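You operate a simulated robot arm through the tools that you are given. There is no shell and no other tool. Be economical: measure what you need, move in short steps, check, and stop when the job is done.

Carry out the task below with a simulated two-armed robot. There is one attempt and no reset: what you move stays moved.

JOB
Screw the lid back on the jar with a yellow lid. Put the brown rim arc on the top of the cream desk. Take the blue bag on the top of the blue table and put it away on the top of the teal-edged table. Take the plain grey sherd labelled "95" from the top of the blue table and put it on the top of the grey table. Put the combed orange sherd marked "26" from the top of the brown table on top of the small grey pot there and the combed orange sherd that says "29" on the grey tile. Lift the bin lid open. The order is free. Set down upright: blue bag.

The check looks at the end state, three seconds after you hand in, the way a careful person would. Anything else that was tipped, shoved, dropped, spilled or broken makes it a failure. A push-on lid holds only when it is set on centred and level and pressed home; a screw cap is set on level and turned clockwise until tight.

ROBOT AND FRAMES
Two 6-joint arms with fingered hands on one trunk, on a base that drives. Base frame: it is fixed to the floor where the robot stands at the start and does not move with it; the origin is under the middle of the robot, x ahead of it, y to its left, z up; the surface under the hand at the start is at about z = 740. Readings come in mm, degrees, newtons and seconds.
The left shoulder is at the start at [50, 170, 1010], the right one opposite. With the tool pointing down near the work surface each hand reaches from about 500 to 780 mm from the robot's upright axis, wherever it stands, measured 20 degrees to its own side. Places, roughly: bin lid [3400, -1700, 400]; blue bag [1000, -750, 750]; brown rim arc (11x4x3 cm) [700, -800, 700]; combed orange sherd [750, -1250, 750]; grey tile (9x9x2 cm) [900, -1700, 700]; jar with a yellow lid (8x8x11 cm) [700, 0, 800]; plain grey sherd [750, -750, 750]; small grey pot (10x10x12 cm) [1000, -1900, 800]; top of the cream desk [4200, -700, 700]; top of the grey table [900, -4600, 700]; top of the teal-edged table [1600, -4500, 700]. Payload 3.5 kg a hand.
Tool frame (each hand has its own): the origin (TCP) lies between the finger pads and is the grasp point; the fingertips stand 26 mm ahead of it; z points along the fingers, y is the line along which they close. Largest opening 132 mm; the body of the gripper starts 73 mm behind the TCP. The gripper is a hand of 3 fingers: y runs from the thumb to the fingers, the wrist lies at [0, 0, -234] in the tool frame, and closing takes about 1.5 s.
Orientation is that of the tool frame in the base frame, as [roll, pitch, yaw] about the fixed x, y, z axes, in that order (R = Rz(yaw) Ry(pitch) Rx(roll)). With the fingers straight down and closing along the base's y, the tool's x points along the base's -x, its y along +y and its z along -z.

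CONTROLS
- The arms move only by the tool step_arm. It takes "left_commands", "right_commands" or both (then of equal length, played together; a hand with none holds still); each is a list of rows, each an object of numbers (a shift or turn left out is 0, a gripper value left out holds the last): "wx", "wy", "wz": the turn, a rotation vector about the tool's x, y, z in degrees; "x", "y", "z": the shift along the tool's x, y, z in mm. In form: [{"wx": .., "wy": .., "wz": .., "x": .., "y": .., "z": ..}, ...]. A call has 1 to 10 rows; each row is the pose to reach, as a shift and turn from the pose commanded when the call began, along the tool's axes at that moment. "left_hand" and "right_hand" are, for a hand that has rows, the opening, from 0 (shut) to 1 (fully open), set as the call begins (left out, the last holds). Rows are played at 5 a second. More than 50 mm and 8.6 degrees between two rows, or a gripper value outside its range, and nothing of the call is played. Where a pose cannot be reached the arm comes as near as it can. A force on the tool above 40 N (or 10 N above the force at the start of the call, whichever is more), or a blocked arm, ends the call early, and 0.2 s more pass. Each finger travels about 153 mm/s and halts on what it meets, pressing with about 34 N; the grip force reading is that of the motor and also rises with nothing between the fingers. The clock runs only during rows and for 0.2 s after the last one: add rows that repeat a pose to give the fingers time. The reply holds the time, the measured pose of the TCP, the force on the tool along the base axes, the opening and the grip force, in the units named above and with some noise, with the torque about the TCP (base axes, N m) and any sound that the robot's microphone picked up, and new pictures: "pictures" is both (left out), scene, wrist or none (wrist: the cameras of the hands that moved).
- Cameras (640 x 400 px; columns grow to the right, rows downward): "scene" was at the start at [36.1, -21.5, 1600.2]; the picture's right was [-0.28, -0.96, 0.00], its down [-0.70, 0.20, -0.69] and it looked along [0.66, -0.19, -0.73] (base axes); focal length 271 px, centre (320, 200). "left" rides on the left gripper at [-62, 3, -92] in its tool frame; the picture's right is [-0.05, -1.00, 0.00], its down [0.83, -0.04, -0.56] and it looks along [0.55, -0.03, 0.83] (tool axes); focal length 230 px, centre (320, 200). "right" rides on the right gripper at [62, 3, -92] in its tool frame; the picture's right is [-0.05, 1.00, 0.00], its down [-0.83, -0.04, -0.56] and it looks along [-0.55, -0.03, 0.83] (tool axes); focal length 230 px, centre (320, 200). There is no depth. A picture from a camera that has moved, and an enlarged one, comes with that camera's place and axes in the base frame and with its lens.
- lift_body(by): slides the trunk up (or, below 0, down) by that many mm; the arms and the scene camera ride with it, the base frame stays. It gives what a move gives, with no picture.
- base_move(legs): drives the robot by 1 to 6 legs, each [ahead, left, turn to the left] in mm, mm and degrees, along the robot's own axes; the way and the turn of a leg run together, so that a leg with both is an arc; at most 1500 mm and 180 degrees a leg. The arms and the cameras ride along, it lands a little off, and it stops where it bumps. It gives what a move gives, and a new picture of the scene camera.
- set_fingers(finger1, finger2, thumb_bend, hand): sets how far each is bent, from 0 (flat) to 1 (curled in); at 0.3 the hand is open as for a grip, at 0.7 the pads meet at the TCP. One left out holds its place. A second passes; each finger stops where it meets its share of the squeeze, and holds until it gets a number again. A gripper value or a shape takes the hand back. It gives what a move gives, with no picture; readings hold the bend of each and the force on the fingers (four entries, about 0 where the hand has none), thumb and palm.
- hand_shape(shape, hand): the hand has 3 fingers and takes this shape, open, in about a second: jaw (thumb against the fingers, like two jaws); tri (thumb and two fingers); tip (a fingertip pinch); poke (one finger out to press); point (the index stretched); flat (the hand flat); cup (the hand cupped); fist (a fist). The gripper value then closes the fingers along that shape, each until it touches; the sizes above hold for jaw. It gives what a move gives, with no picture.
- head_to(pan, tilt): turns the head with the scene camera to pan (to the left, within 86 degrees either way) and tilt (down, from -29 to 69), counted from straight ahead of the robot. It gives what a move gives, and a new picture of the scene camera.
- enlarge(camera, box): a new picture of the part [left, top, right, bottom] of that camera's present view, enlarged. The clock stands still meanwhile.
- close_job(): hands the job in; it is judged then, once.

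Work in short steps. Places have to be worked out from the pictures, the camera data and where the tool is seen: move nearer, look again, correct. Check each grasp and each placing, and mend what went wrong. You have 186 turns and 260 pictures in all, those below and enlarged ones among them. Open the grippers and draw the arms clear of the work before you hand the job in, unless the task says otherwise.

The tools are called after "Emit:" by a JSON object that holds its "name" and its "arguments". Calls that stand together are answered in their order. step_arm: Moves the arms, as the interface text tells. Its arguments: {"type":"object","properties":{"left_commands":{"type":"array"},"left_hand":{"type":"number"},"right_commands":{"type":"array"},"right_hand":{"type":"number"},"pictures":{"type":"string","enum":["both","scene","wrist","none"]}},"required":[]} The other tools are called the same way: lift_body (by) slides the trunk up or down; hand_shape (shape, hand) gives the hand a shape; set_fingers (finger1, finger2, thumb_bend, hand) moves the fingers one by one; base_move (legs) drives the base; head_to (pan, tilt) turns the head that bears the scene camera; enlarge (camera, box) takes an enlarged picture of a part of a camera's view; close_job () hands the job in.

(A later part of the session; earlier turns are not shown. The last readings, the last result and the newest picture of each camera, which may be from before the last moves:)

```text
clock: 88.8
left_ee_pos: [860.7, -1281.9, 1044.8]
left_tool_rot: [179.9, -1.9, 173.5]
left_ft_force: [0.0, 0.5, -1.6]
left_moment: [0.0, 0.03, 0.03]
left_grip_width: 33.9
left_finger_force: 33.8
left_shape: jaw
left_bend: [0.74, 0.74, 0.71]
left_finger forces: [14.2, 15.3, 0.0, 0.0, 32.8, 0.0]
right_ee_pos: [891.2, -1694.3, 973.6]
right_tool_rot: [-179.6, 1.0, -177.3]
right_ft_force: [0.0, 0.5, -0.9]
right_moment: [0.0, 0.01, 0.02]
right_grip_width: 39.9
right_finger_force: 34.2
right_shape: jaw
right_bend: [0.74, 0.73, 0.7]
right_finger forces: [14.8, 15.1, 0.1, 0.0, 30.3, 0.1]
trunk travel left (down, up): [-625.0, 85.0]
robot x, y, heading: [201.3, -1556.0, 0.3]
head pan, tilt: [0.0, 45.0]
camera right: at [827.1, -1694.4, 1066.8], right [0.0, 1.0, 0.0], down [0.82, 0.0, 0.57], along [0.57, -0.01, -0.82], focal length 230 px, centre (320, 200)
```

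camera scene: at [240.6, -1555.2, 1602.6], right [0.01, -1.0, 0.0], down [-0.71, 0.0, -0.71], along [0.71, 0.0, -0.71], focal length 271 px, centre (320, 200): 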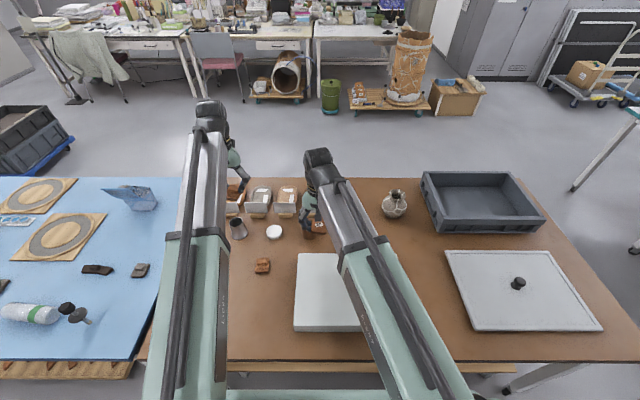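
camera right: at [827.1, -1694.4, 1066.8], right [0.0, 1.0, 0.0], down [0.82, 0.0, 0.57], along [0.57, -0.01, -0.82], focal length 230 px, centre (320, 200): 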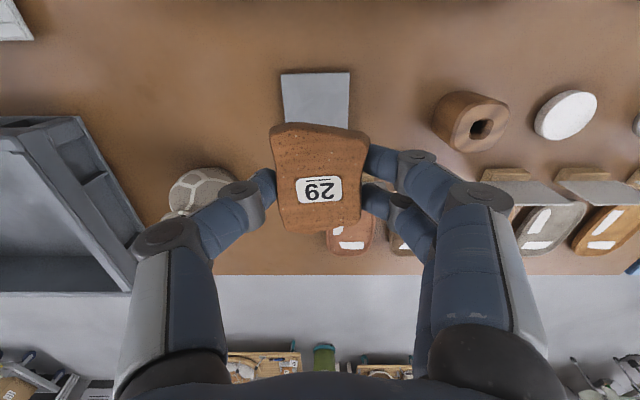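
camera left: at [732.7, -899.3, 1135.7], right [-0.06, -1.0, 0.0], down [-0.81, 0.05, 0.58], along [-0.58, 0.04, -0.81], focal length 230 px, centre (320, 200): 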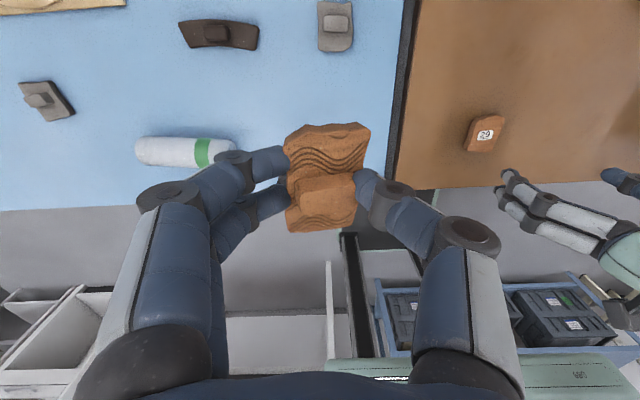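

The tile lies just below: centre about [902,-1702]. I shift (+13,-8) and lower onto it until contact.

Emit:
{"name": "step_arm", "arguments": {"right_commands": [{"x": -12, "y": -8, "z": 40}, {"x": -12, "y": -8, "z": 80}, {"x": -12, "y": -8, "z": 120}, {"x": -12, "y": -8, "z": 150}, {"x": -12, "y": -8, "z": 165}, {"x": -12, "y": -8, "z": 172}, {"x": -12, "y": -8, "z": 172}], "pictures": "wrist"}}

```text
clock: 90.4
left_ee_pos: [860.9, -1282.8, 1045.4]
left_tool_rot: [180.0, -1.8, 173.4]
left_ft_force: [-0.6, 0.0, -0.8]
left_moment: [0.04, -0.02, -0.01]
left_grip_width: 33.7
left_finger_force: 33.6
left_shape: jaw
left_bend: [0.74, 0.74, 0.71]
left_finger forces: [14.0, 15.2, 0.1, 0.0, 32.9, 0.0]
right_ee_pos: [905.1, -1703.0, 804.0]
right_tool_rot: [-179.7, 1.1, -177.4]
right_ft_force: [0.7, -1.1, 0.6]
right_moment: [0.0, 0.01, 0.0]
right_grip_width: 40.0
right_finger_force: 33.5
right_shape: jaw
right_bend: [0.74, 0.73, 0.7]
right_finger forces: [14.7, 15.1, 0.1, 0.0, 30.2, 0.1]
trunk travel left (down, up): [-625.0, 85.0]
robot x, y, heading: [195.7, -1554.3, 0.3]
head pan, tilt: [0.0, 45.0]
camera right: at [841.9, -1702.1, 895.4], right [0.0, 1.0, 0.0], down [0.82, 0.0, 0.57], along [0.57, -0.01, -0.82], focal length 230 px, centre (320, 200)
```

right: 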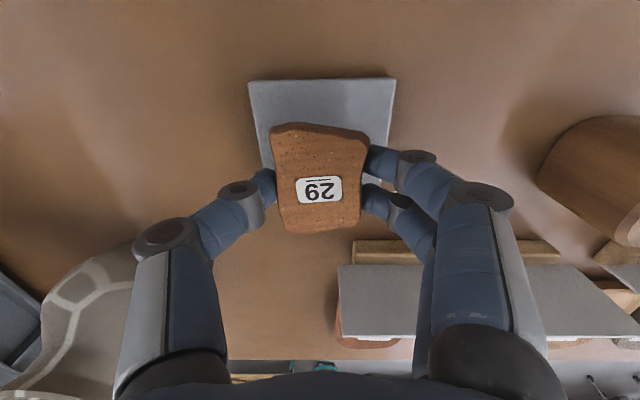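

Well centred. I lower in small steps until contact.

Emit:
{"name": "step_arm", "arguments": {"right_commands": [{"x": -4, "z": 4}, {"x": -4, "z": 8}, {"x": -4, "z": 11}, {"x": -4, "z": 14}], "pictures": "none"}}

```text
clock: 91.4
left_ee_pos: [860.0, -1281.6, 1045.2]
left_tool_rot: [179.8, -1.8, 173.5]
left_ft_force: [0.2, 0.2, -1.3]
left_moment: [0.0, -0.01, 0.05]
left_grip_width: 33.5
left_finger_force: 33.9
left_shape: jaw
left_bend: [0.74, 0.74, 0.71]
left_finger forces: [14.0, 15.2, 0.0, 0.0, 32.9, 0.0]
right_ee_pos: [910.2, -1701.8, 789.4]
right_tool_rot: [-179.7, 1.1, -177.2]
right_ft_force: [1.0, -0.2, 0.1]
right_moment: [0.01, 0.02, 0.0]
right_grip_width: 39.9
right_finger_force: 34.2
right_shape: jaw
right_bend: [0.74, 0.73, 0.7]
right_finger forces: [14.8, 15.1, 0.0, 0.1, 30.2, 0.0]
trunk travel left (down, up): [-625.0, 85.0]
robot x, y, heading: [197.3, -1558.7, 0.3]
head pan, tilt: [0.0, 45.0]
```

No contact at z = 789 yet; I continue down in small steps.

Emit:
{"name": "step_arm", "arguments": {"right_commands": [{"z": 2}, {"z": 4}, {"z": 6}, {"z": 7}, {"z": 7}], "pictures": "wrist"}}

```text
clock: 92.6
left_ee_pos: [859.6, -1281.8, 1045.8]
left_tool_rot: [179.9, -1.8, 173.5]
left_ft_force: [0.6, 0.1, -1.1]
left_moment: [0.02, 0.0, -0.02]
left_grip_width: 33.6
left_finger_force: 34.1
left_shape: jaw
left_bend: [0.74, 0.74, 0.71]
left_finger forces: [13.9, 15.2, 0.0, 0.0, 32.9, 0.0]
right_ee_pos: [909.9, -1702.4, 783.8]
right_tool_rot: [-179.7, 1.2, -177.4]
right_ft_force: [-0.5, -0.1, 2.1]
right_moment: [-0.02, -0.04, 0.0]
right_grip_width: 40.0
right_finger_force: 33.7
right_shape: jaw
right_bend: [0.74, 0.73, 0.7]
right_finger forces: [15.2, 15.5, 0.1, 0.0, 31.1, 0.1]
trunk travel left (down, up): [-625.0, 85.0]
robot x, y, heading: [198.6, -1552.2, 0.1]
head pan, tilt: [0.0, 45.0]
camera right: at [847.1, -1702.1, 875.2], right [0.0, 1.0, 0.0], down [0.82, 0.0, 0.57], along [0.57, -0.01, -0.82], focal length 230 px, centre (320, 200)
```

right: 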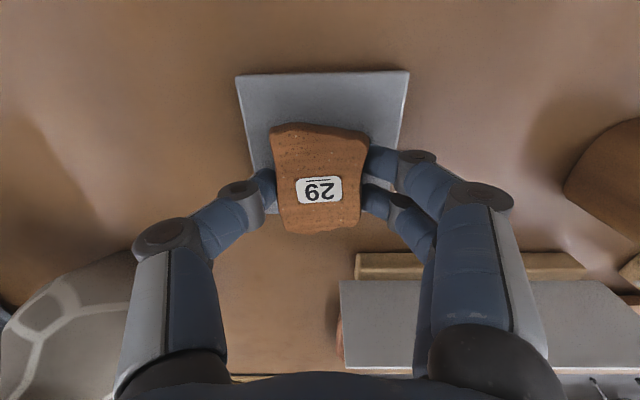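

Contact at z≈784. The sherd is about 13 mm too far toward the tile's far edge, so I lift slightly, shift it back and set it down again.

Emit:
{"name": "step_arm", "arguments": {"right_commands": [{"z": -5}, {"x": 7, "z": -5}, {"x": 14, "z": -5}, {"x": 14, "z": -2}, {"x": 14, "z": 0}, {"x": 14, "z": 1.5}], "pictures": "none"}}

Emit:
{"name": "step_arm", "arguments": {"right_commands": [{}, {}, {}, {}], "right_hand": 0.5, "pictures": "wrist"}}

```text
clock: 94.0
left_ee_pos: [860.5, -1282.0, 1045.3]
left_tool_rot: [180.0, -1.8, 173.6]
left_ft_force: [0.1, -0.1, -1.0]
left_moment: [0.03, 0.02, 0.01]
left_grip_width: 33.3
left_finger_force: 33.3
left_shape: jaw
left_bend: [0.74, 0.74, 0.71]
left_finger forces: [14.0, 15.1, 0.0, 0.0, 32.9, 0.0]
right_ee_pos: [895.0, -1701.9, 783.1]
right_tool_rot: [-179.8, 1.3, -177.2]
right_ft_force: [-0.5, 0.2, 9.8]
right_moment: [0.01, 0.0, -0.01]
right_grip_width: 40.5
right_finger_force: 34.1
right_shape: jaw
right_bend: [0.74, 0.74, 0.7]
right_finger forces: [16.0, 17.0, 0.0, 0.1, 33.6, 0.0]
trunk travel left (down, up): [-625.0, 85.0]
robot x, y, heading: [197.2, -1555.8, 0.1]
head pan, tilt: [0.0, 45.0]
```

```text
clock: 95.0
left_ee_pos: [860.8, -1280.9, 1044.6]
left_tool_rot: [179.8, -1.8, 173.5]
left_ft_force: [-0.2, 0.6, -1.3]
left_moment: [0.03, 0.03, -0.01]
left_grip_width: 33.5
left_finger_force: 33.9
left_shape: jaw
left_bend: [0.74, 0.74, 0.71]
left_finger forces: [14.0, 15.2, 0.1, 0.0, 32.9, 0.0]
right_ee_pos: [896.4, -1702.5, 781.7]
right_tool_rot: [-179.7, 1.1, -177.2]
right_ft_force: [0.4, -1.0, -0.1]
right_moment: [0.04, 0.02, -0.02]
right_grip_width: 65.1
right_finger_force: 0.1
right_shape: jaw
right_bend: [0.73, 0.73, 0.7]
right_finger forces: [0.0, 0.0, 0.0, 0.1, 0.0, 0.0]
trunk travel left (down, up): [-625.0, 85.0]
robot x, y, heading: [194.8, -1552.9, 0.1]
head pan, tilt: [0.0, 45.0]
camera right: at [832.8, -1702.7, 873.1], right [0.0, 1.0, 0.0], down [0.82, 0.0, 0.57], along [0.57, -0.01, -0.82], focal length 230 px, centre (320, 200)
```

right: 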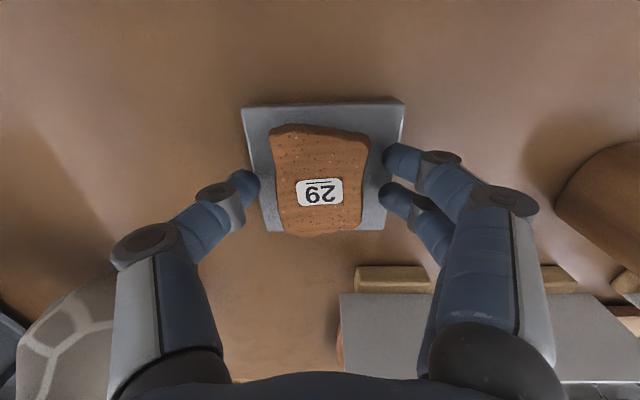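

"29" sits on the tile. I raise the right hand and drive right and a bit ahead so that the pot comes before the left hand.

Emit:
{"name": "step_arm", "arguments": {"right_commands": [{"z": -40}, {"z": -85}, {"z": -130}, {"z": -175}, {"z": -220}, {"x": 20, "z": -260}], "pictures": "wrist"}}

Emit:
{"name": "base_move", "arguments": {"legs": [[0, -440, 0], [65, 0, 0]]}}

Emit:
{"name": "step_arm", "arguments": {"left_commands": [{}], "pictures": "wrist"}}

```text
clock: 96.4
left_ee_pos: [859.5, -1282.0, 1045.1]
left_tool_rot: [179.9, -1.8, 173.5]
left_ft_force: [0.3, 0.7, -0.7]
left_moment: [-0.01, -0.04, 0.01]
left_grip_width: 33.6
left_finger_force: 33.9
left_shape: jaw
left_bend: [0.74, 0.74, 0.71]
left_finger forces: [13.9, 15.2, 0.0, 0.0, 32.9, 0.0]
right_ee_pos: [869.9, -1701.7, 1041.2]
right_tool_rot: [-179.8, 1.1, -177.3]
right_ft_force: [-0.2, -0.4, -0.2]
right_moment: [-0.03, -0.01, -0.01]
right_grip_width: 65.3
right_finger_force: 0.0
right_shape: jaw
right_bend: [0.73, 0.73, 0.7]
right_finger forces: [0.0, 0.0, 0.0, 0.0, 0.0, 0.1]
trunk travel left (down, up): [-625.0, 85.0]
robot x, y, heading: [200.2, -1553.2, 0.5]
head pan, tilt: [0.0, 45.0]
camera right: at [806.0, -1701.9, 1133.2], right [0.0, 1.0, 0.0], down [0.82, 0.0, 0.57], along [0.57, -0.01, -0.82], focal length 230 px, centre (320, 200)
```

right: 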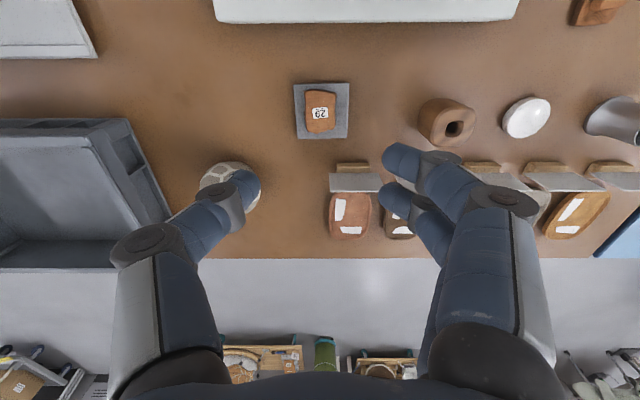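

```text
clock: 99.7
left_ee_pos: [929.8, -1726.1, 1043.5]
left_tool_rot: [179.9, -1.9, 173.3]
left_ft_force: [-0.1, -0.3, -0.6]
left_moment: [0.01, 0.0, -0.01]
left_grip_width: 33.8
left_finger_force: 33.6
left_shape: jaw
left_bend: [0.74, 0.74, 0.71]
left_finger forces: [14.0, 15.2, 0.1, 0.0, 32.9, 0.1]
right_ee_pos: [938.7, -2146.4, 1038.6]
right_tool_rot: [-179.8, 1.0, -177.4]
right_ft_force: [0.5, -0.2, 0.1]
right_moment: [-0.01, 0.04, -0.01]
right_grip_width: 65.6
right_finger_force: 0.0
right_shape: jaw
right_bend: [0.73, 0.73, 0.7]
right_finger forces: [0.0, 0.1, 0.1, 0.1, 0.0, 0.1]
trunk travel left (down, up): [-625.0, 85.0]
robot x, y, heading: [265.3, -1999.1, 0.1]
head pan, tilt: [0.0, 45.0]
camera scene: at [308.3, -1998.3, 1602.6], right [0.0, -1.0, 0.0], down [-0.71, 0.0, -0.71], along [0.71, 0.0, -0.71], focal length 271 px, centre (320, 200)
```

scene: 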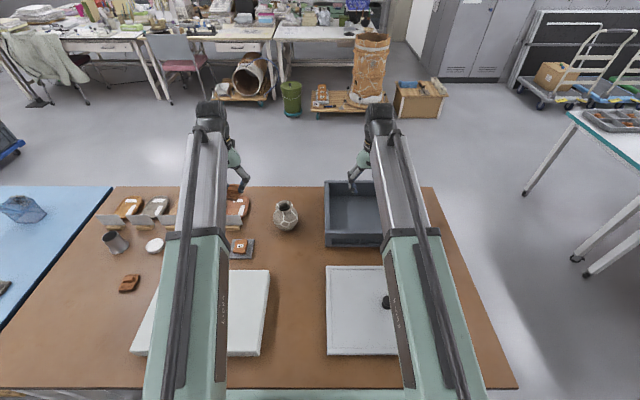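

```text
clock: 100.1
left_ee_pos: [928.8, -1726.1, 1044.8]
left_tool_rot: [179.9, -1.8, 173.4]
left_ft_force: [0.3, 0.3, -0.7]
left_moment: [0.01, 0.02, -0.04]
left_grip_width: 33.5
left_finger_force: 33.7
left_shape: jaw
left_bend: [0.74, 0.74, 0.71]
left_finger forces: [13.9, 15.2, 0.0, 0.0, 32.9, 0.0]
right_ee_pos: [937.1, -2146.2, 1040.6]
right_tool_rot: [-179.8, 1.1, -177.4]
right_ft_force: [0.1, 0.2, -0.7]
right_moment: [-0.04, -0.01, 0.01]
right_grip_width: 65.4
right_finger_force: 0.1
right_shape: jaw
right_bend: [0.73, 0.73, 0.7]
right_finger forces: [0.0, 0.0, 0.0, 0.0, 0.0, 0.1]
trunk travel left (down, up): [-625.0, 85.0]
robot x, y, heading: [264.9, -2000.3, 0.2]
head pan, tilt: [0.0, 45.0]
camera left: at [994.0, -1731.6, 1135.4], right [-0.06, -1.0, 0.0], down [-0.81, 0.05, 0.58], along [-0.58, 0.04, -0.81], focal length 230 px, centre (320, 200)
```

left: 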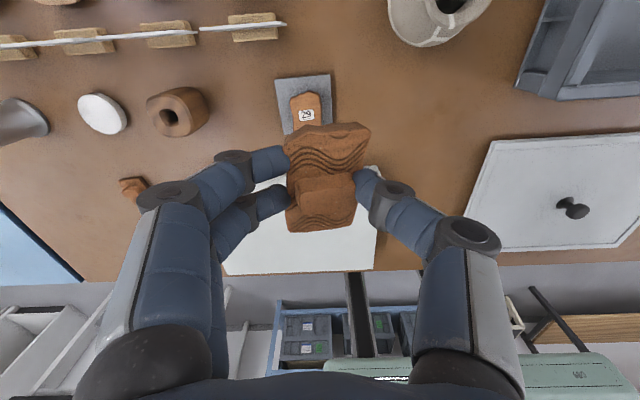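

The pot's mouth is at about [1012,-1857,858]. I raise the trunk 85 mm and drive 20 mm ahead to get enough reach.

Emit:
{"name": "lift_body", "arguments": {"by": 85}}

Emit:
{"name": "base_move", "arguments": {"legs": [[22, 0, 0]]}}

Emit:
{"name": "step_arm", "arguments": {"left_commands": [{"x": -12, "y": -30, "z": 10}, {"x": -15, "y": -60, "z": 20}, {"x": -15, "y": -85, "z": 30}, {"x": -15, "y": -85, "z": 50}], "pictures": "wrist"}}

```text
clock: 101.3
left_ee_pos: [928.7, -1726.4, 1129.1]
left_tool_rot: [179.9, -1.7, 173.3]
left_ft_force: [-0.2, -0.2, -0.5]
left_moment: [-0.04, -0.04, 0.0]
left_grip_width: 33.4
left_finger_force: 33.7
left_shape: jaw
left_bend: [0.74, 0.74, 0.71]
left_finger forces: [14.1, 15.1, 0.0, 0.1, 33.0, 0.0]
right_ee_pos: [936.0, -2146.4, 1126.4]
right_tool_rot: [-179.7, 1.1, -177.4]
right_ft_force: [-0.4, -0.7, -0.5]
right_moment: [-0.04, 0.0, -0.01]
right_grip_width: 65.3
right_finger_force: 0.0
right_shape: jaw
right_bend: [0.73, 0.73, 0.7]
right_finger forces: [0.0, 0.0, 0.0, 0.0, 0.0, 0.0]
trunk travel left (down, up): [-710.0, 0.0]
robot x, y, heading: [263.4, -1999.7, 0.1]
head pan, tilt: [0.0, 45.0]
```

```text
clock: 102.2
left_ee_pos: [930.6, -1726.7, 1129.8]
left_tool_rot: [-180.0, -1.8, 173.3]
left_ft_force: [0.2, -0.6, -1.1]
left_moment: [-0.02, -0.03, -0.02]
left_grip_width: 33.7
left_finger_force: 34.1
left_shape: jaw
left_bend: [0.74, 0.74, 0.71]
left_finger forces: [14.0, 15.2, 0.0, 0.1, 32.9, 0.0]
right_ee_pos: [939.6, -2147.3, 1126.1]
right_tool_rot: [-179.7, 1.1, -177.4]
right_ft_force: [0.5, -0.1, 0.1]
right_moment: [-0.03, -0.04, 0.01]
right_grip_width: 65.4
right_finger_force: 0.2
right_shape: jaw
right_bend: [0.73, 0.73, 0.7]
right_finger forces: [0.0, 0.1, 0.0, 0.1, 0.0, 0.0]
trunk travel left (down, up): [-710.0, 0.0]
robot x, y, heading: [267.8, -1998.7, 0.4]
head pan, tilt: [0.0, 45.0]
stopped in leg 1: the robot was blocked; the commanded pose is now the measured one
camera scene: at [308.1, -1998.2, 1687.7], right [0.0, -1.0, 0.0], down [-0.71, 0.0, -0.71], along [0.71, 0.0, -0.71], focal length 271 px, centre (320, 200)
```

scene: 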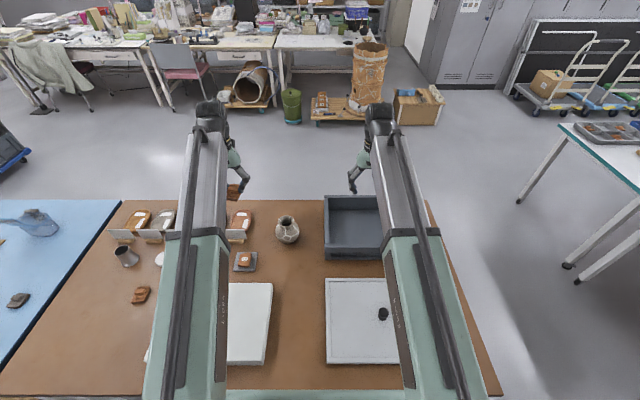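

```text
clock: 103.2
left_ee_pos: [935.1, -1814.5, 1079.0]
left_tool_rot: [180.0, -1.7, 173.3]
left_ft_force: [0.0, -0.7, -0.2]
left_moment: [0.03, 0.0, 0.01]
left_grip_width: 33.4
left_finger_force: 33.6
left_shape: jaw
left_bend: [0.74, 0.74, 0.71]
left_finger forces: [14.2, 15.2, 0.0, 0.1, 32.9, 0.0]
right_ee_pos: [939.5, -2147.1, 1126.1]
right_tool_rot: [-179.8, 1.2, -177.5]
right_ft_force: [0.3, -1.0, 0.3]
right_moment: [-0.01, -0.03, 0.03]
right_grip_width: 65.4
right_finger_force: 0.1
right_shape: jaw
right_bend: [0.73, 0.73, 0.7]
right_finger forces: [0.0, 0.1, 0.0, 0.0, 0.0, 0.1]
trunk travel left (down, up): [-710.0, 0.0]
robot x, y, heading: [268.9, -1999.7, 0.2]
head pan, tilt: [0.0, 45.0]
camera left: at [1000.4, -1818.5, 1170.1], right [-0.07, -1.0, 0.0], down [-0.81, 0.05, 0.58], along [-0.58, 0.04, -0.81], focal length 230 px, centre (320, 200)
```

left: 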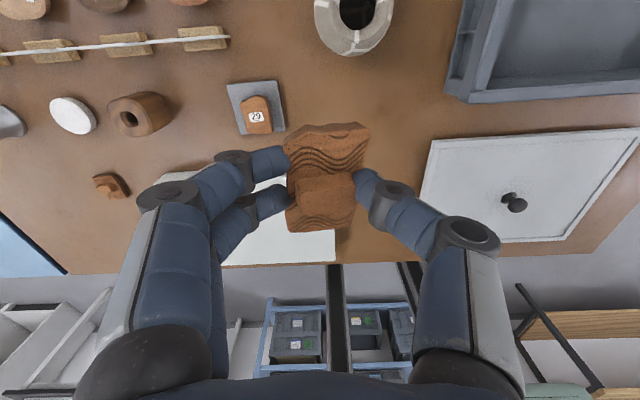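

The base touched its stop at x≈268, so that is as near as it goes. I move the left hand toward the pot, at height, and look.

Emit:
{"name": "step_arm", "arguments": {"left_commands": [{"x": -26, "y": -10, "z": 20}, {"x": -53, "y": -21, "z": 50}, {"x": -79, "y": -31, "z": 80}, {"x": -79, "y": -31, "z": 110}, {"x": -79, "y": -31, "z": 110}], "pictures": "both"}}

```text
clock: 104.4
left_ee_pos: [1006.1, -1853.9, 964.9]
left_tool_rot: [179.9, -1.7, 173.4]
left_ft_force: [0.0, 0.6, 0.0]
left_moment: [0.02, 0.0, -0.01]
left_grip_width: 33.5
left_finger_force: 34.3
left_shape: jaw
left_bend: [0.74, 0.74, 0.71]
left_finger forces: [14.1, 15.2, 0.0, 0.1, 32.9, 0.1]
right_ee_pos: [940.1, -2147.9, 1125.8]
right_tool_rot: [-179.8, 1.1, -177.4]
right_ft_force: [-0.5, -0.1, 0.7]
right_moment: [0.01, 0.02, -0.04]
right_grip_width: 65.4
right_finger_force: 0.0
right_shape: jaw
right_bend: [0.73, 0.73, 0.7]
right_finger forces: [0.1, 0.1, 0.1, 0.0, 0.0, 0.0]
trunk travel left (down, up): [-710.0, 0.0]
robot x, y, heading: [268.6, -1998.8, 0.1]
head pan, tilt: [0.0, 45.0]
camera scene: at [308.8, -1998.3, 1687.6], right [0.0, -1.0, 0.0], down [-0.71, 0.0, -0.71], along [0.71, 0.0, -0.71], focal length 271 px, centre (320, 200)
camera left: at [1071.1, -1858.3, 1056.7], right [-0.07, -1.0, 0.0], down [-0.81, 0.05, 0.58], along [-0.58, 0.04, -0.81], focal length 230 px, centre (320, 200)
```

scene: 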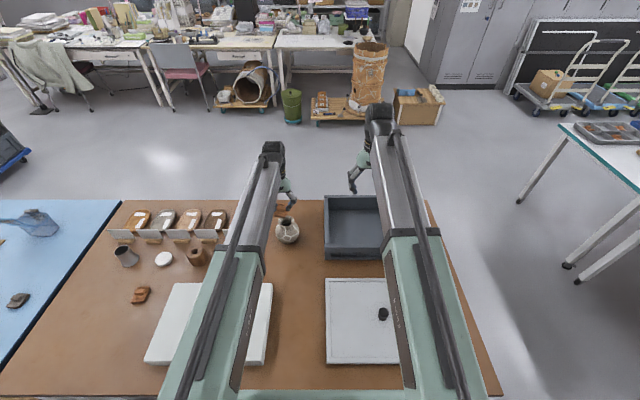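
left: 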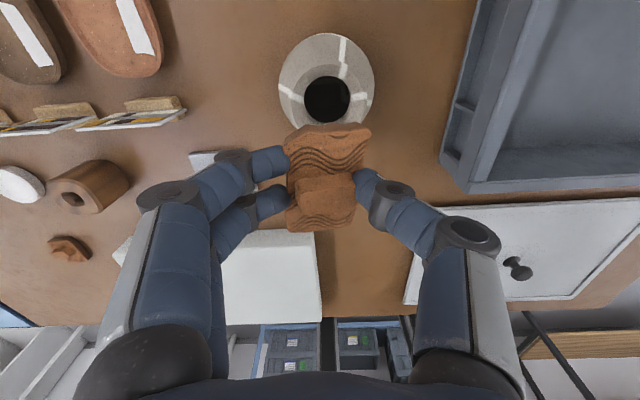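

Mouth centre is about [1029,-1860], some 22 mm past the straight-down reach. I tilt the tool forward by ~6° (the plate will settle flat on release) and move over the mouth.

Emit:
{"name": "step_arm", "arguments": {"left_commands": [{"wy": -3, "x": -8, "y": -1}, {"wy": -6.5, "x": -16, "y": -3}, {"wy": -6.5, "x": -22, "y": -5}, {"wy": -6.5, "x": -22, "y": -5, "z": 25}, {"wy": -6.5, "x": -22, "y": -5, "z": 50}, {"wy": -6.5, "x": -22, "y": -5, "z": 50}], "pictures": "wrist"}}

```text
clock: 105.8
left_ee_pos: [1025.3, -1859.4, 915.7]
left_tool_rot: [179.9, 4.8, 173.3]
left_ft_force: [0.4, 0.3, -0.9]
left_moment: [-0.02, 0.0, 0.0]
left_grip_width: 33.8
left_finger_force: 33.6
left_shape: jaw
left_bend: [0.74, 0.74, 0.71]
left_finger forces: [14.0, 15.2, 0.0, 0.0, 33.0, 0.0]
right_ee_pos: [938.8, -2147.8, 1125.6]
right_tool_rot: [-179.7, 1.0, -177.4]
right_ft_force: [0.1, 0.4, -0.1]
right_moment: [-0.03, 0.03, 0.02]
right_grip_width: 65.4
right_finger_force: 0.1
right_shape: jaw
right_bend: [0.73, 0.73, 0.7]
right_finger forces: [0.0, 0.0, 0.1, 0.0, 0.0, 0.0]
trunk travel left (down, up): [-710.0, 0.0]
robot x, y, heading: [267.7, -1999.2, 0.1]
head pan, tilt: [0.0, 45.0]
camera left: at [1080.5, -1863.5, 1013.4], right [-0.07, -1.0, 0.0], down [-0.87, 0.06, 0.49], along [-0.48, 0.03, -0.87], focal length 230 px, centre (320, 200)
```

left: 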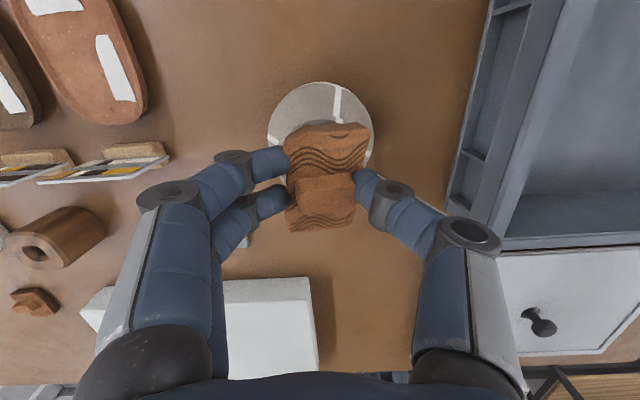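

The sherd is over the pot's mouth to within a few mm. I nudge +4 mm in y and lower in small steps until it touches.

Emit:
{"name": "step_arm", "arguments": {"left_commands": [{"x": 2, "y": 4, "z": 8}, {"x": 2, "y": 4, "z": 15}, {"x": 2, "y": 4, "z": 19}, {"x": 2, "y": 4, "z": 22}, {"x": 2, "y": 4, "z": 22}], "pictures": "none"}}

```text
clock: 107.0
left_ee_pos: [1025.2, -1855.4, 894.1]
left_tool_rot: [179.9, 4.9, 173.3]
left_ft_force: [-0.1, -0.9, -0.5]
left_moment: [-0.02, 0.02, 0.01]
left_grip_width: 33.6
left_finger_force: 34.1
left_shape: jaw
left_bend: [0.74, 0.74, 0.71]
left_finger forces: [13.9, 15.2, 0.0, 0.1, 32.9, 0.0]
right_ee_pos: [940.2, -2147.0, 1126.0]
right_tool_rot: [-179.7, 1.0, -177.6]
right_ft_force: [0.9, -0.5, -1.1]
right_moment: [0.01, 0.03, 0.0]
right_grip_width: 65.2
right_finger_force: 0.0
right_shape: jaw
right_bend: [0.73, 0.73, 0.7]
right_finger forces: [0.0, 0.1, 0.0, 0.1, 0.0, 0.0]
trunk travel left (down, up): [-710.0, 0.0]
robot x, y, heading: [267.0, -2002.9, 0.3]
head pan, tilt: [0.0, 45.0]
```

Emit:
{"name": "enlarge", "arguments": {"camera": "scene", "box": [250, 180, 340, 260]}}

Emit:
{"name": "enlarge", "arguments": {"camera": "left", "box": [250, 60, 400, 240]}}

```text
5.00 times, centred on (295, 220) of scene
camera zoom: at [308.7, -1998.2, 1687.6], right [0.0, -1.0, 0.0], down [-0.71, 0.0, -0.71], along [0.71, 0.0, -0.71], focal length 1356 px, centre (445, 100)
```

zoom: 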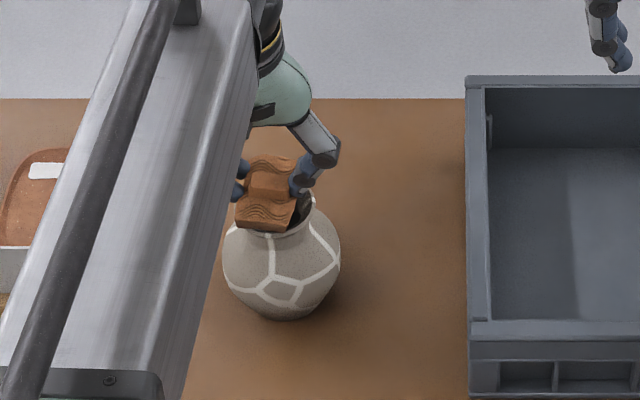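

```text
2.22 times, centred on (325, 150) of left
camera zoom: at [1080.2, -1859.4, 991.6], right [-0.07, -1.0, 0.0], down [-0.87, 0.06, 0.48], along [-0.48, 0.03, -0.88], focal length 511 px, centre (309, 311)
```

zoom: 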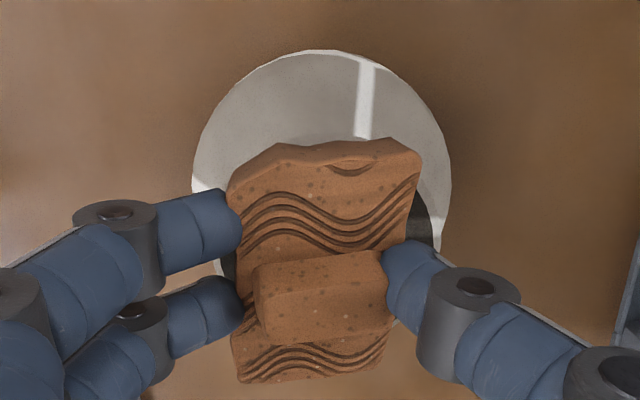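

The mouth lies a few mm further to the right (−y) of the sherd; I shift −4 mm and keep lowering to contact.

Emit:
{"name": "step_arm", "arguments": {"left_commands": [{"y": -4, "z": 0}, {"y": -4, "z": 3}, {"y": -4, "z": 6}, {"y": -4, "z": 9}, {"y": -4, "z": 11}, {"y": -4, "z": 11}], "pictures": "wrist"}}

```text
clock: 108.4
left_ee_pos: [1024.8, -1859.0, 883.8]
left_tool_rot: [179.9, 4.8, 173.3]
left_ft_force: [0.7, 0.3, 3.4]
left_moment: [-0.07, 0.08, 0.05]
left_grip_width: 34.0
left_finger_force: 34.4
left_shape: jaw
left_bend: [0.74, 0.74, 0.71]
left_finger forces: [14.1, 17.3, 0.0, 0.0, 38.2, 0.0]
right_ee_pos: [938.9, -2146.7, 1125.8]
right_tool_rot: [-179.7, 1.1, -177.5]
right_ft_force: [0.1, 0.0, 0.2]
right_moment: [0.0, 0.0, 0.04]
right_grip_width: 65.4
right_finger_force: 0.0
right_shape: jaw
right_bend: [0.73, 0.73, 0.7]
right_finger forces: [0.1, 0.0, 0.0, 0.0, 0.0, 0.0]
trunk travel left (down, up): [-710.0, 0.0]
robot x, y, heading: [267.7, -1997.4, -0.2]
head pan, tilt: [0.0, 45.0]
camera left: at [1078.3, -1863.9, 981.2], right [-0.07, -1.0, 0.0], down [-0.87, 0.06, 0.48], along [-0.48, 0.03, -0.88], focal length 230 px, centre (320, 200)
```

left: 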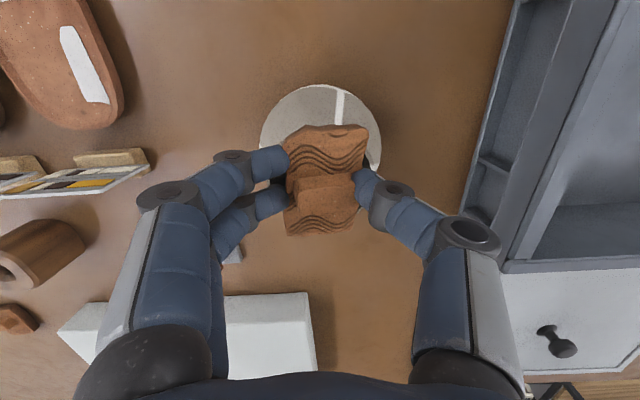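

Contact felt (3.4 N). I release gently.

Emit:
{"name": "step_arm", "arguments": {"left_commands": [{}, {}, {}, {}, {}], "left_hand": 0.5, "pictures": "wrist"}}

Emit:
{"name": "enlarge", "arguments": {"camera": "left", "box": [250, 60, 400, 240]}}

```text
clock: 109.6
left_ee_pos: [1023.2, -1858.8, 884.0]
left_tool_rot: [179.9, 4.8, 173.3]
left_ft_force: [0.0, 0.1, 0.2]
left_moment: [0.03, -0.05, -0.03]
left_grip_width: 65.5
left_finger_force: 0.1
left_shape: jaw
left_bend: [0.73, 0.73, 0.7]
left_finger forces: [0.0, 0.0, 0.0, 0.1, 0.0, 0.0]
right_ee_pos: [939.9, -2146.2, 1125.4]
right_tool_rot: [-179.7, 1.1, -177.4]
right_ft_force: [-0.3, 0.0, 0.3]
right_moment: [0.0, -0.02, -0.03]
right_grip_width: 65.4
right_finger_force: 0.0
right_shape: jaw
right_bend: [0.73, 0.73, 0.7]
right_finger forces: [0.1, 0.0, 0.0, 0.0, 0.0, 0.1]
trunk travel left (down, up): [-710.0, 0.0]
robot x, y, heading: [270.0, -1999.0, 0.1]
head pan, tilt: [0.0, 45.0]
camera left: at [1078.5, -1863.9, 981.3], right [-0.07, -1.0, 0.0], down [-0.87, 0.06, 0.48], along [-0.48, 0.03, -0.88], focal length 230 px, centre (320, 200)
```

left: 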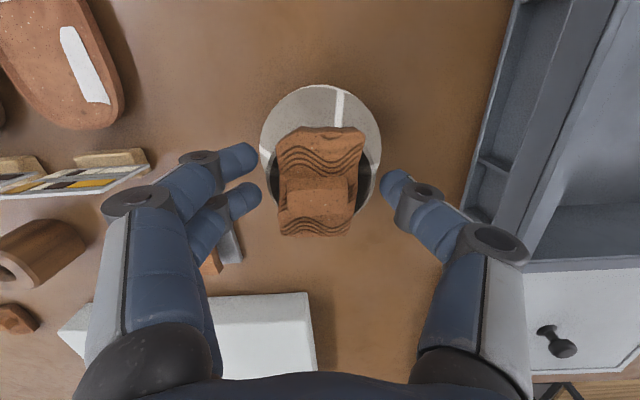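

```text
2.22 times, centred on (325, 150) of left
camera zoom: at [1078.5, -1863.9, 981.3], right [-0.07, -1.0, 0.0], down [-0.87, 0.06, 0.48], along [-0.48, 0.03, -0.88], focal length 511 px, centre (309, 311)
```

zoom: 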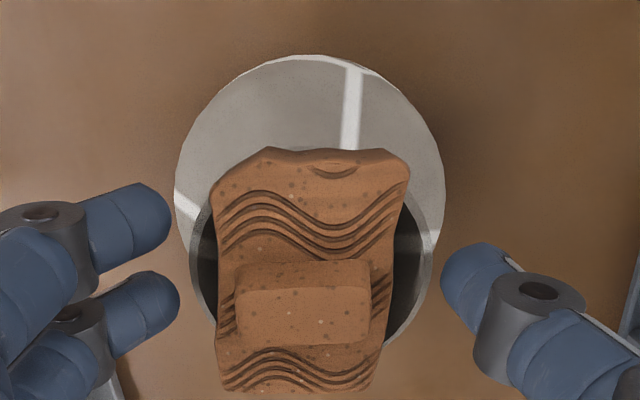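

The sherd rests across the mouth, spanning both rims. I raise the left hand straight up and look.

Emit:
{"name": "step_arm", "arguments": {"left_commands": [{"z": -20}, {"z": -50}, {"z": -90}, {"z": -130}, {"x": 30, "z": -150}, {"x": 60, "y": 20, "z": -160}], "pictures": "both"}}

Emit:
{"name": "enlarge", "arguments": {"camera": "scene", "box": [230, 180, 350, 280]}}

```text
clock: 111.0
left_ee_pos: [954.2, -1830.3, 1036.8]
left_tool_rot: [180.0, 4.6, 173.3]
left_ft_force: [0.7, -0.7, -0.7]
left_moment: [0.01, 0.04, 0.01]
left_grip_width: 65.4
left_finger_force: 0.0
left_shape: jaw
left_bend: [0.73, 0.73, 0.7]
left_finger forces: [0.0, 0.0, 0.0, 0.0, 0.0, 0.0]
right_ee_pos: [940.3, -2146.9, 1125.7]
right_tool_rot: [-179.7, 1.2, -177.5]
right_ft_force: [0.9, -0.7, 0.4]
right_moment: [-0.01, -0.01, -0.04]
right_grip_width: 65.5
right_finger_force: 0.0
right_shape: jaw
right_bend: [0.73, 0.73, 0.7]
right_finger forces: [0.0, 0.1, 0.0, 0.1, 0.0, 0.0]
trunk travel left (down, up): [-710.0, 0.0]
robot x, y, heading: [269.8, -1998.3, 0.1]
head pan, tilt: [0.0, 45.0]
camera scene: at [308.3, -1997.7, 1687.6], right [0.0, -1.0, 0.0], down [-0.71, 0.0, -0.71], along [0.71, 0.0, -0.71], focal length 271 px, centre (320, 200)
camera left: at [1009.5, -1834.1, 1135.2], right [-0.07, -1.0, 0.0], down [-0.87, 0.06, 0.49], along [-0.48, 0.03, -0.87], focal length 230 px, centre (320, 200)
```

scene: 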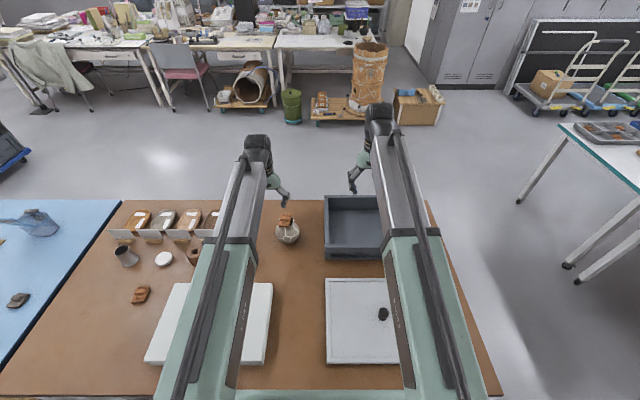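
left: 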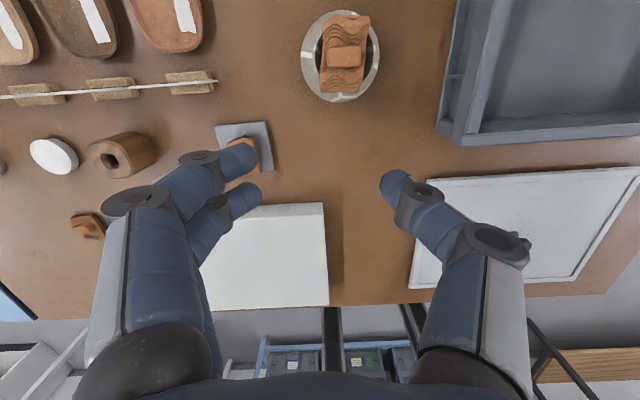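

```text
4.00 times, centred on (290, 230) of scene
camera zoom: at [308.3, -1997.7, 1687.6], right [0.0, -1.0, 0.0], down [-0.71, 0.0, -0.71], along [0.71, 0.0, -0.71], focal length 1085 px, centre (440, 80)
```

zoom: 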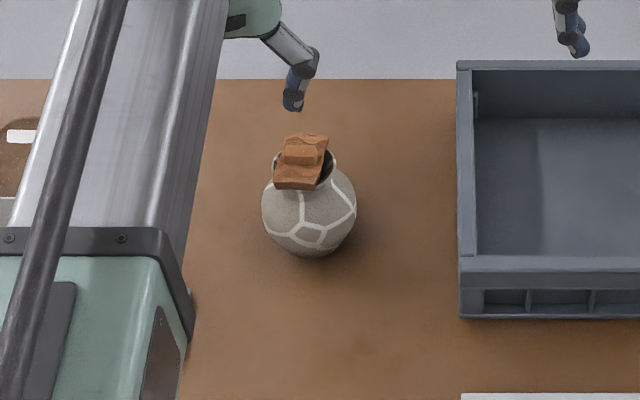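

"26" lies safely on the pot. Now the jar: I lower the trunk again and drive back along the tables to the jar (robot y ≈ -200).

Emit:
{"name": "lift_body", "arguments": {"by": -85}}

Emit:
{"name": "base_move", "arguments": {"legs": [[-220, 0, 0], [0, 1400, 0], [0, 400, 0]]}}

```text
clock: 112.2
left_ee_pos: [955.0, -1830.4, 951.2]
left_tool_rot: [180.0, 4.6, 173.3]
left_ft_force: [-0.4, -0.4, -0.3]
left_moment: [0.0, 0.0, -0.02]
left_grip_width: 65.4
left_finger_force: 0.1
left_shape: jaw
left_bend: [0.73, 0.73, 0.7]
left_finger forces: [0.0, 0.0, 0.1, 0.0, 0.1, 0.0]
right_ee_pos: [940.7, -2146.5, 1041.2]
right_tool_rot: [-179.7, 1.1, -177.5]
right_ft_force: [0.0, 0.3, -0.3]
right_moment: [0.05, 0.0, 0.01]
right_grip_width: 65.5
right_finger_force: 0.0
right_shape: jaw
right_bend: [0.73, 0.73, 0.7]
right_finger forces: [0.0, 0.1, 0.0, 0.1, 0.1, 0.0]
trunk travel left (down, up): [-625.0, 85.0]
robot x, y, heading: [268.1, -1997.9, 0.2]
head pan, tilt: [0.0, 45.0]
```

```text
clock: 122.5
left_ee_pos: [744.6, -53.2, 953.4]
left_tool_rot: [180.0, 4.7, 172.6]
left_ft_force: [1.4, 0.3, -0.8]
left_moment: [0.02, 0.03, 0.01]
left_grip_width: 65.4
left_finger_force: 0.1
left_shape: jaw
left_bend: [0.73, 0.73, 0.7]
left_finger forces: [0.1, 0.1, 0.1, 0.0, 0.1, 0.0]
right_ee_pos: [725.2, -370.6, 1041.2]
right_tool_rot: [-179.6, 1.0, -178.2]
right_ft_force: [0.0, 0.1, 0.4]
right_moment: [-0.05, 0.0, -0.02]
right_grip_width: 65.7
right_finger_force: 0.0
right_shape: jaw
right_bend: [0.73, 0.73, 0.7]
right_finger forces: [0.1, 0.0, 0.0, 0.0, 0.0, 0.0]
trunk travel left (down, up): [-625.0, 85.0]
robot x, y, heading: [57.0, -212.2, -0.8]
head pan, tilt: [0.0, 45.0]
camera scene: at [95.8, -213.0, 1602.6], right [-0.01, -1.0, 0.0], down [-0.71, 0.01, -0.71], along [0.71, -0.01, -0.71], focal length 271 px, centre (320, 200)
```

scene: 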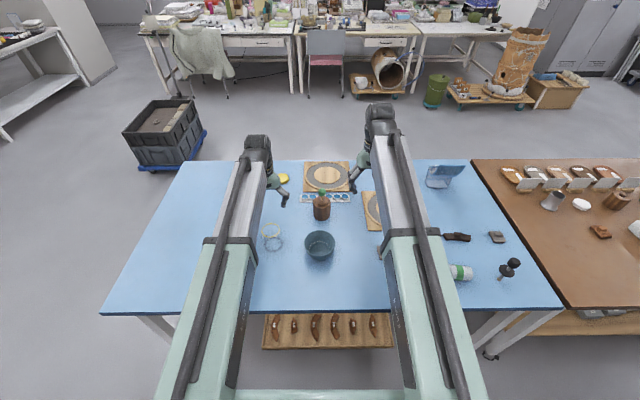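

The lid is at about [1092,-46]. I drive 190 mm ahead, then tilt the left tool forward to reach it.

Emit:
{"name": "base_move", "arguments": {"legs": [[190, 0, 0.8]]}}

Emit:
{"name": "step_arm", "arguments": {"left_commands": [{"wy": -6, "x": -10}, {"wy": -12, "x": -20}, {"wy": -18, "x": -30}, {"wy": -23, "x": -45}], "left_hand": 0.85, "pictures": "wrist"}}

```text
clock: 124.0
left_ee_pos: [933.9, -45.6, 951.6]
left_tool_rot: [179.9, 4.6, 173.4]
left_ft_force: [-0.2, -0.3, -1.0]
left_moment: [0.0, 0.01, 0.01]
left_grip_width: 65.2
left_finger_force: 0.1
left_shape: jaw
left_bend: [0.73, 0.73, 0.7]
left_finger forces: [0.1, 0.0, 0.1, 0.0, 0.1, 0.0]
right_ee_pos: [917.5, -361.7, 1040.3]
right_tool_rot: [-179.8, 1.1, -177.3]
right_ft_force: [-0.9, 0.1, -0.1]
right_moment: [0.0, -0.04, 0.01]
right_grip_width: 65.5
right_finger_force: 0.0
right_shape: jaw
right_bend: [0.73, 0.73, 0.7]
right_finger forces: [0.1, 0.1, 0.1, 0.0, 0.0, 0.1]
trunk travel left (down, up): [-625.0, 85.0]
robot x, y, heading: [245.0, -214.2, 0.1]
head pan, tilt: [0.0, 45.0]
camera scene: at [287.7, -214.1, 1602.6], right [0.0, -1.0, 0.0], down [-0.71, 0.0, -0.71], along [0.71, 0.0, -0.71], focal length 271 px, centre (320, 200)
```

scene: 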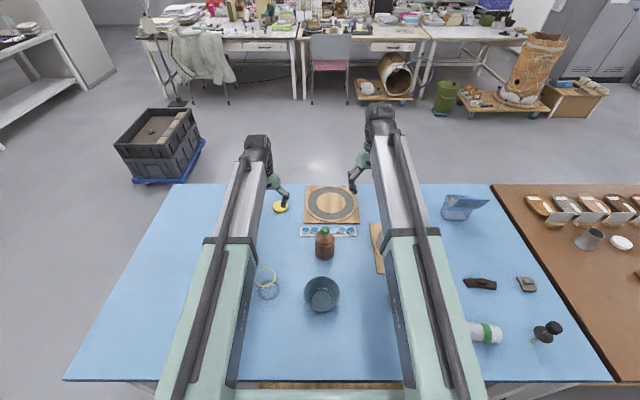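

```text
clock: 125.0
left_ee_pos: [976.9, -50.2, 955.8]
left_tool_rot: [179.9, 27.8, 173.4]
left_ft_force: [0.1, -0.2, -0.1]
left_moment: [0.0, 0.01, 0.0]
left_grip_width: 112.0
left_finger_force: 0.1
left_shape: jaw
left_bend: [0.54, 0.54, 0.5]
left_finger forces: [0.0, 0.1, 0.1, 0.0, 0.0, 0.0]
right_ee_pos: [916.9, -362.9, 1041.0]
right_tool_rot: [-179.7, 1.1, -177.4]
right_ft_force: [0.1, 1.6, 0.3]
right_moment: [0.01, 0.03, 0.0]
right_grip_width: 65.3
right_finger_force: 0.1
right_shape: jaw
right_bend: [0.73, 0.73, 0.7]
right_finger forces: [0.1, 0.0, 0.0, 0.1, 0.0, 0.0]
trunk travel left (down, up): [-625.0, 85.0]
robot x, y, heading: [246.2, -215.4, 0.2]
head pan, tilt: [0.0, 45.0]
camera left: at [989.5, -49.4, 1067.0], right [-0.07, -1.0, 0.02], down [-0.99, 0.07, 0.1], along [-0.11, -0.02, -0.99], focal length 230 px, centre (320, 200)
```

left: 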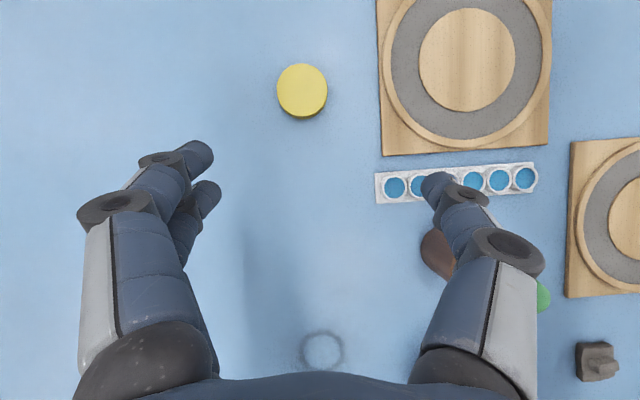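

The lid (about 66 mm across) is at [1098,-43]. I move the left hand over it with the tool tilted 31°, stopping some 65 mm above.

Emit:
{"name": "step_arm", "arguments": {"left_commands": [{"wy": -1, "x": -9, "y": 4, "z": 32}, {"wy": -2, "x": -18, "y": 8, "z": 64}, {"wy": -3, "x": -26, "y": 12, "z": 95}, {"wy": -3, "x": -35, "y": 16, "z": 127}, {"wy": -3, "x": -44, "y": 20, "z": 158}, {"wy": -3, "x": -44, "y": 20, "z": 158}], "pictures": "both"}}

```text
clock: 126.4
left_ee_pos: [1090.1, -42.9, 836.6]
left_tool_rot: [180.0, 30.7, 173.4]
left_ft_force: [-0.3, 0.3, 0.4]
left_moment: [-0.02, 0.02, 0.0]
left_grip_width: 112.0
left_finger_force: 0.0
left_shape: jaw
left_bend: [0.54, 0.54, 0.5]
left_finger forces: [0.1, 0.1, 0.1, 0.0, 0.0, 0.1]
right_ee_pos: [916.2, -361.8, 1041.0]
right_tool_rot: [-179.7, 1.1, -177.4]
right_ft_force: [-0.3, -0.6, 0.1]
right_moment: [0.01, -0.01, -0.02]
right_grip_width: 65.4
right_finger_force: 0.1
right_shape: jaw
right_bend: [0.73, 0.73, 0.7]
right_finger forces: [0.0, 0.0, 0.0, 0.0, 0.0, 0.1]
trunk travel left (down, up): [-625.0, 85.0]
robot x, y, heading: [244.3, -214.1, -0.0]
head pan, tilt: [0.0, 45.0]
camera scene: at [285.7, -214.2, 1602.7], right [0.0, -1.0, 0.0], down [-0.71, 0.0, -0.71], along [0.71, 0.0, -0.71], focal length 271 px, centre (320, 200)
camera left: at [1097.1, -41.7, 948.0], right [-0.07, -1.0, 0.03], down [-1.0, 0.07, 0.05], along [-0.05, -0.02, -1.0], focal length 230 px, centre (320, 200)
```

scene: 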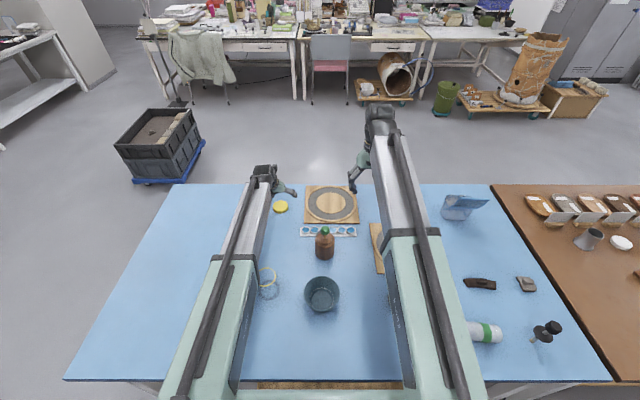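
left: 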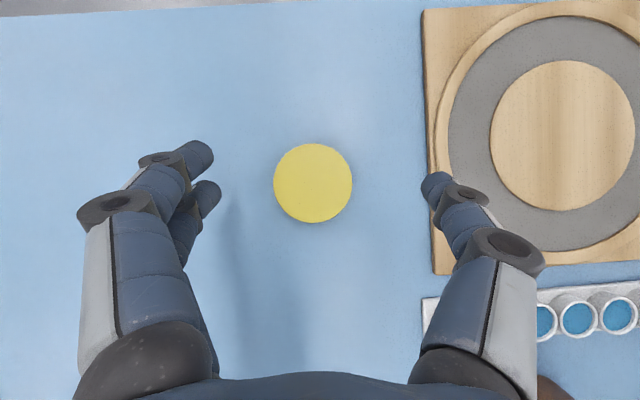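

Lid centre is at about [1102,-41]. I lower along the vertical to TCP [1094,-41,770] with a slightly narrower opening.

Emit:
{"name": "step_arm", "arguments": {"left_commands": [{"x": 8, "y": 2, "z": 15}, {"x": 16, "y": 2, "z": 30}, {"x": 24, "y": 2, "z": 45}, {"x": 29, "y": 2, "z": 55}, {"x": 31, "y": 2, "z": 59}, {"x": 31, "y": 2, "z": 59}], "left_hand": 0.75, "pictures": "wrist"}}

```text
clock: 127.8
left_ee_pos: [1088.4, -41.6, 771.5]
left_tool_rot: [179.9, 30.8, 173.2]
left_ft_force: [0.1, 0.0, 0.7]
left_moment: [0.02, -0.03, -0.03]
left_grip_width: 99.2
left_finger_force: 0.3
left_shape: jaw
left_bend: [0.63, 0.63, 0.6]
left_finger forces: [0.0, 0.0, 0.0, 0.1, 0.0, 0.0]
left hand out of reach, approached as far as the arm can: row 4, 5, 6
right_ee_pos: [917.2, -362.5, 1041.6]
right_tool_rot: [-179.8, 1.2, -177.3]
right_ft_force: [0.3, -0.6, -0.2]
right_moment: [-0.01, -0.01, -0.02]
right_grip_width: 65.2
right_finger_force: 0.1
right_shape: jaw
right_bend: [0.73, 0.73, 0.7]
right_finger forces: [0.0, 0.0, 0.0, 0.0, 0.1, 0.1]
trunk travel left (down, up): [-625.0, 85.0]
robot x, y, heading: [244.8, -213.6, 0.2]
head pan, tilt: [0.0, 45.0]
camera left: at [1095.4, -40.0, 882.5], right [-0.07, -1.0, 0.03], down [-1.0, 0.07, 0.05], along [-0.05, -0.02, -1.0], focal length 230 px, centre (320, 200)
```

left: 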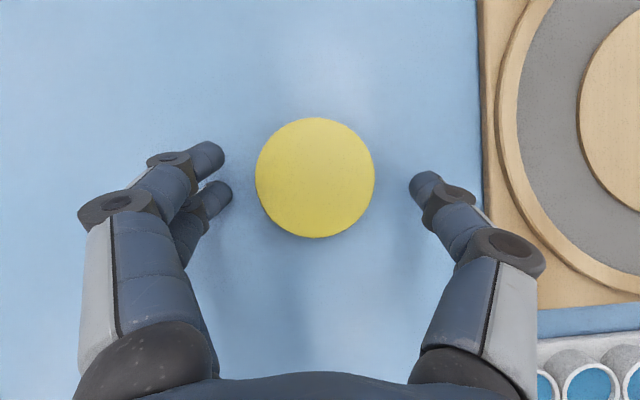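

The fingers straddle the lid's diameter. I close and lift slightly.

Emit:
{"name": "step_arm", "arguments": {"left_commands": [{}, {}, {}, {}, {}], "left_hand": 0, "pictures": "wrist"}}

```text
clock: 129.0
left_ee_pos: [1088.5, -41.4, 771.9]
left_tool_rot: [179.9, 30.9, 173.3]
left_ft_force: [0.6, -0.9, 5.1]
left_moment: [0.1, -0.14, -0.04]
left_grip_width: 54.6
left_finger_force: 33.9
left_shape: jaw
left_bend: [0.74, 0.73, 0.7]
left_finger forces: [24.9, 16.2, 0.1, 0.1, 30.2, 0.0]
right_ee_pos: [916.2, -360.5, 1041.4]
right_tool_rot: [-179.6, 1.2, -177.4]
right_ft_force: [0.3, -0.8, -0.2]
right_moment: [0.04, 0.02, 0.02]
right_grip_width: 65.4
right_finger_force: 0.1
right_shape: jaw
right_bend: [0.73, 0.73, 0.7]
right_finger forces: [0.1, 0.0, 0.1, 0.1, 0.0, 0.0]
trunk travel left (down, up): [-625.0, 85.0]
robot x, y, heading: [241.4, -216.6, 0.1]
head pan, tilt: [0.0, 45.0]
camera left: at [1095.3, -40.1, 883.3], right [-0.07, -1.0, 0.02], down [-1.0, 0.07, 0.05], along [-0.05, -0.02, -1.0], focal length 230 px, centre (320, 200)
```

left: 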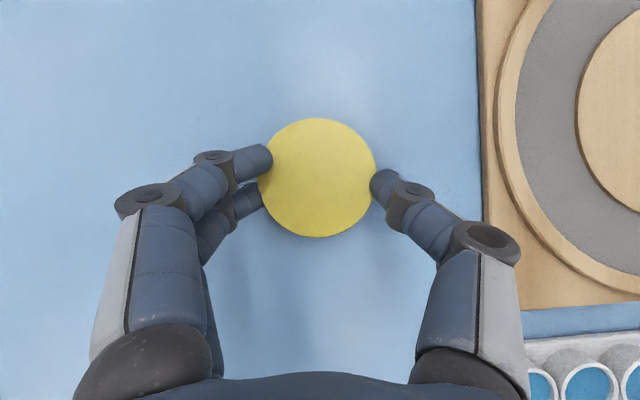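

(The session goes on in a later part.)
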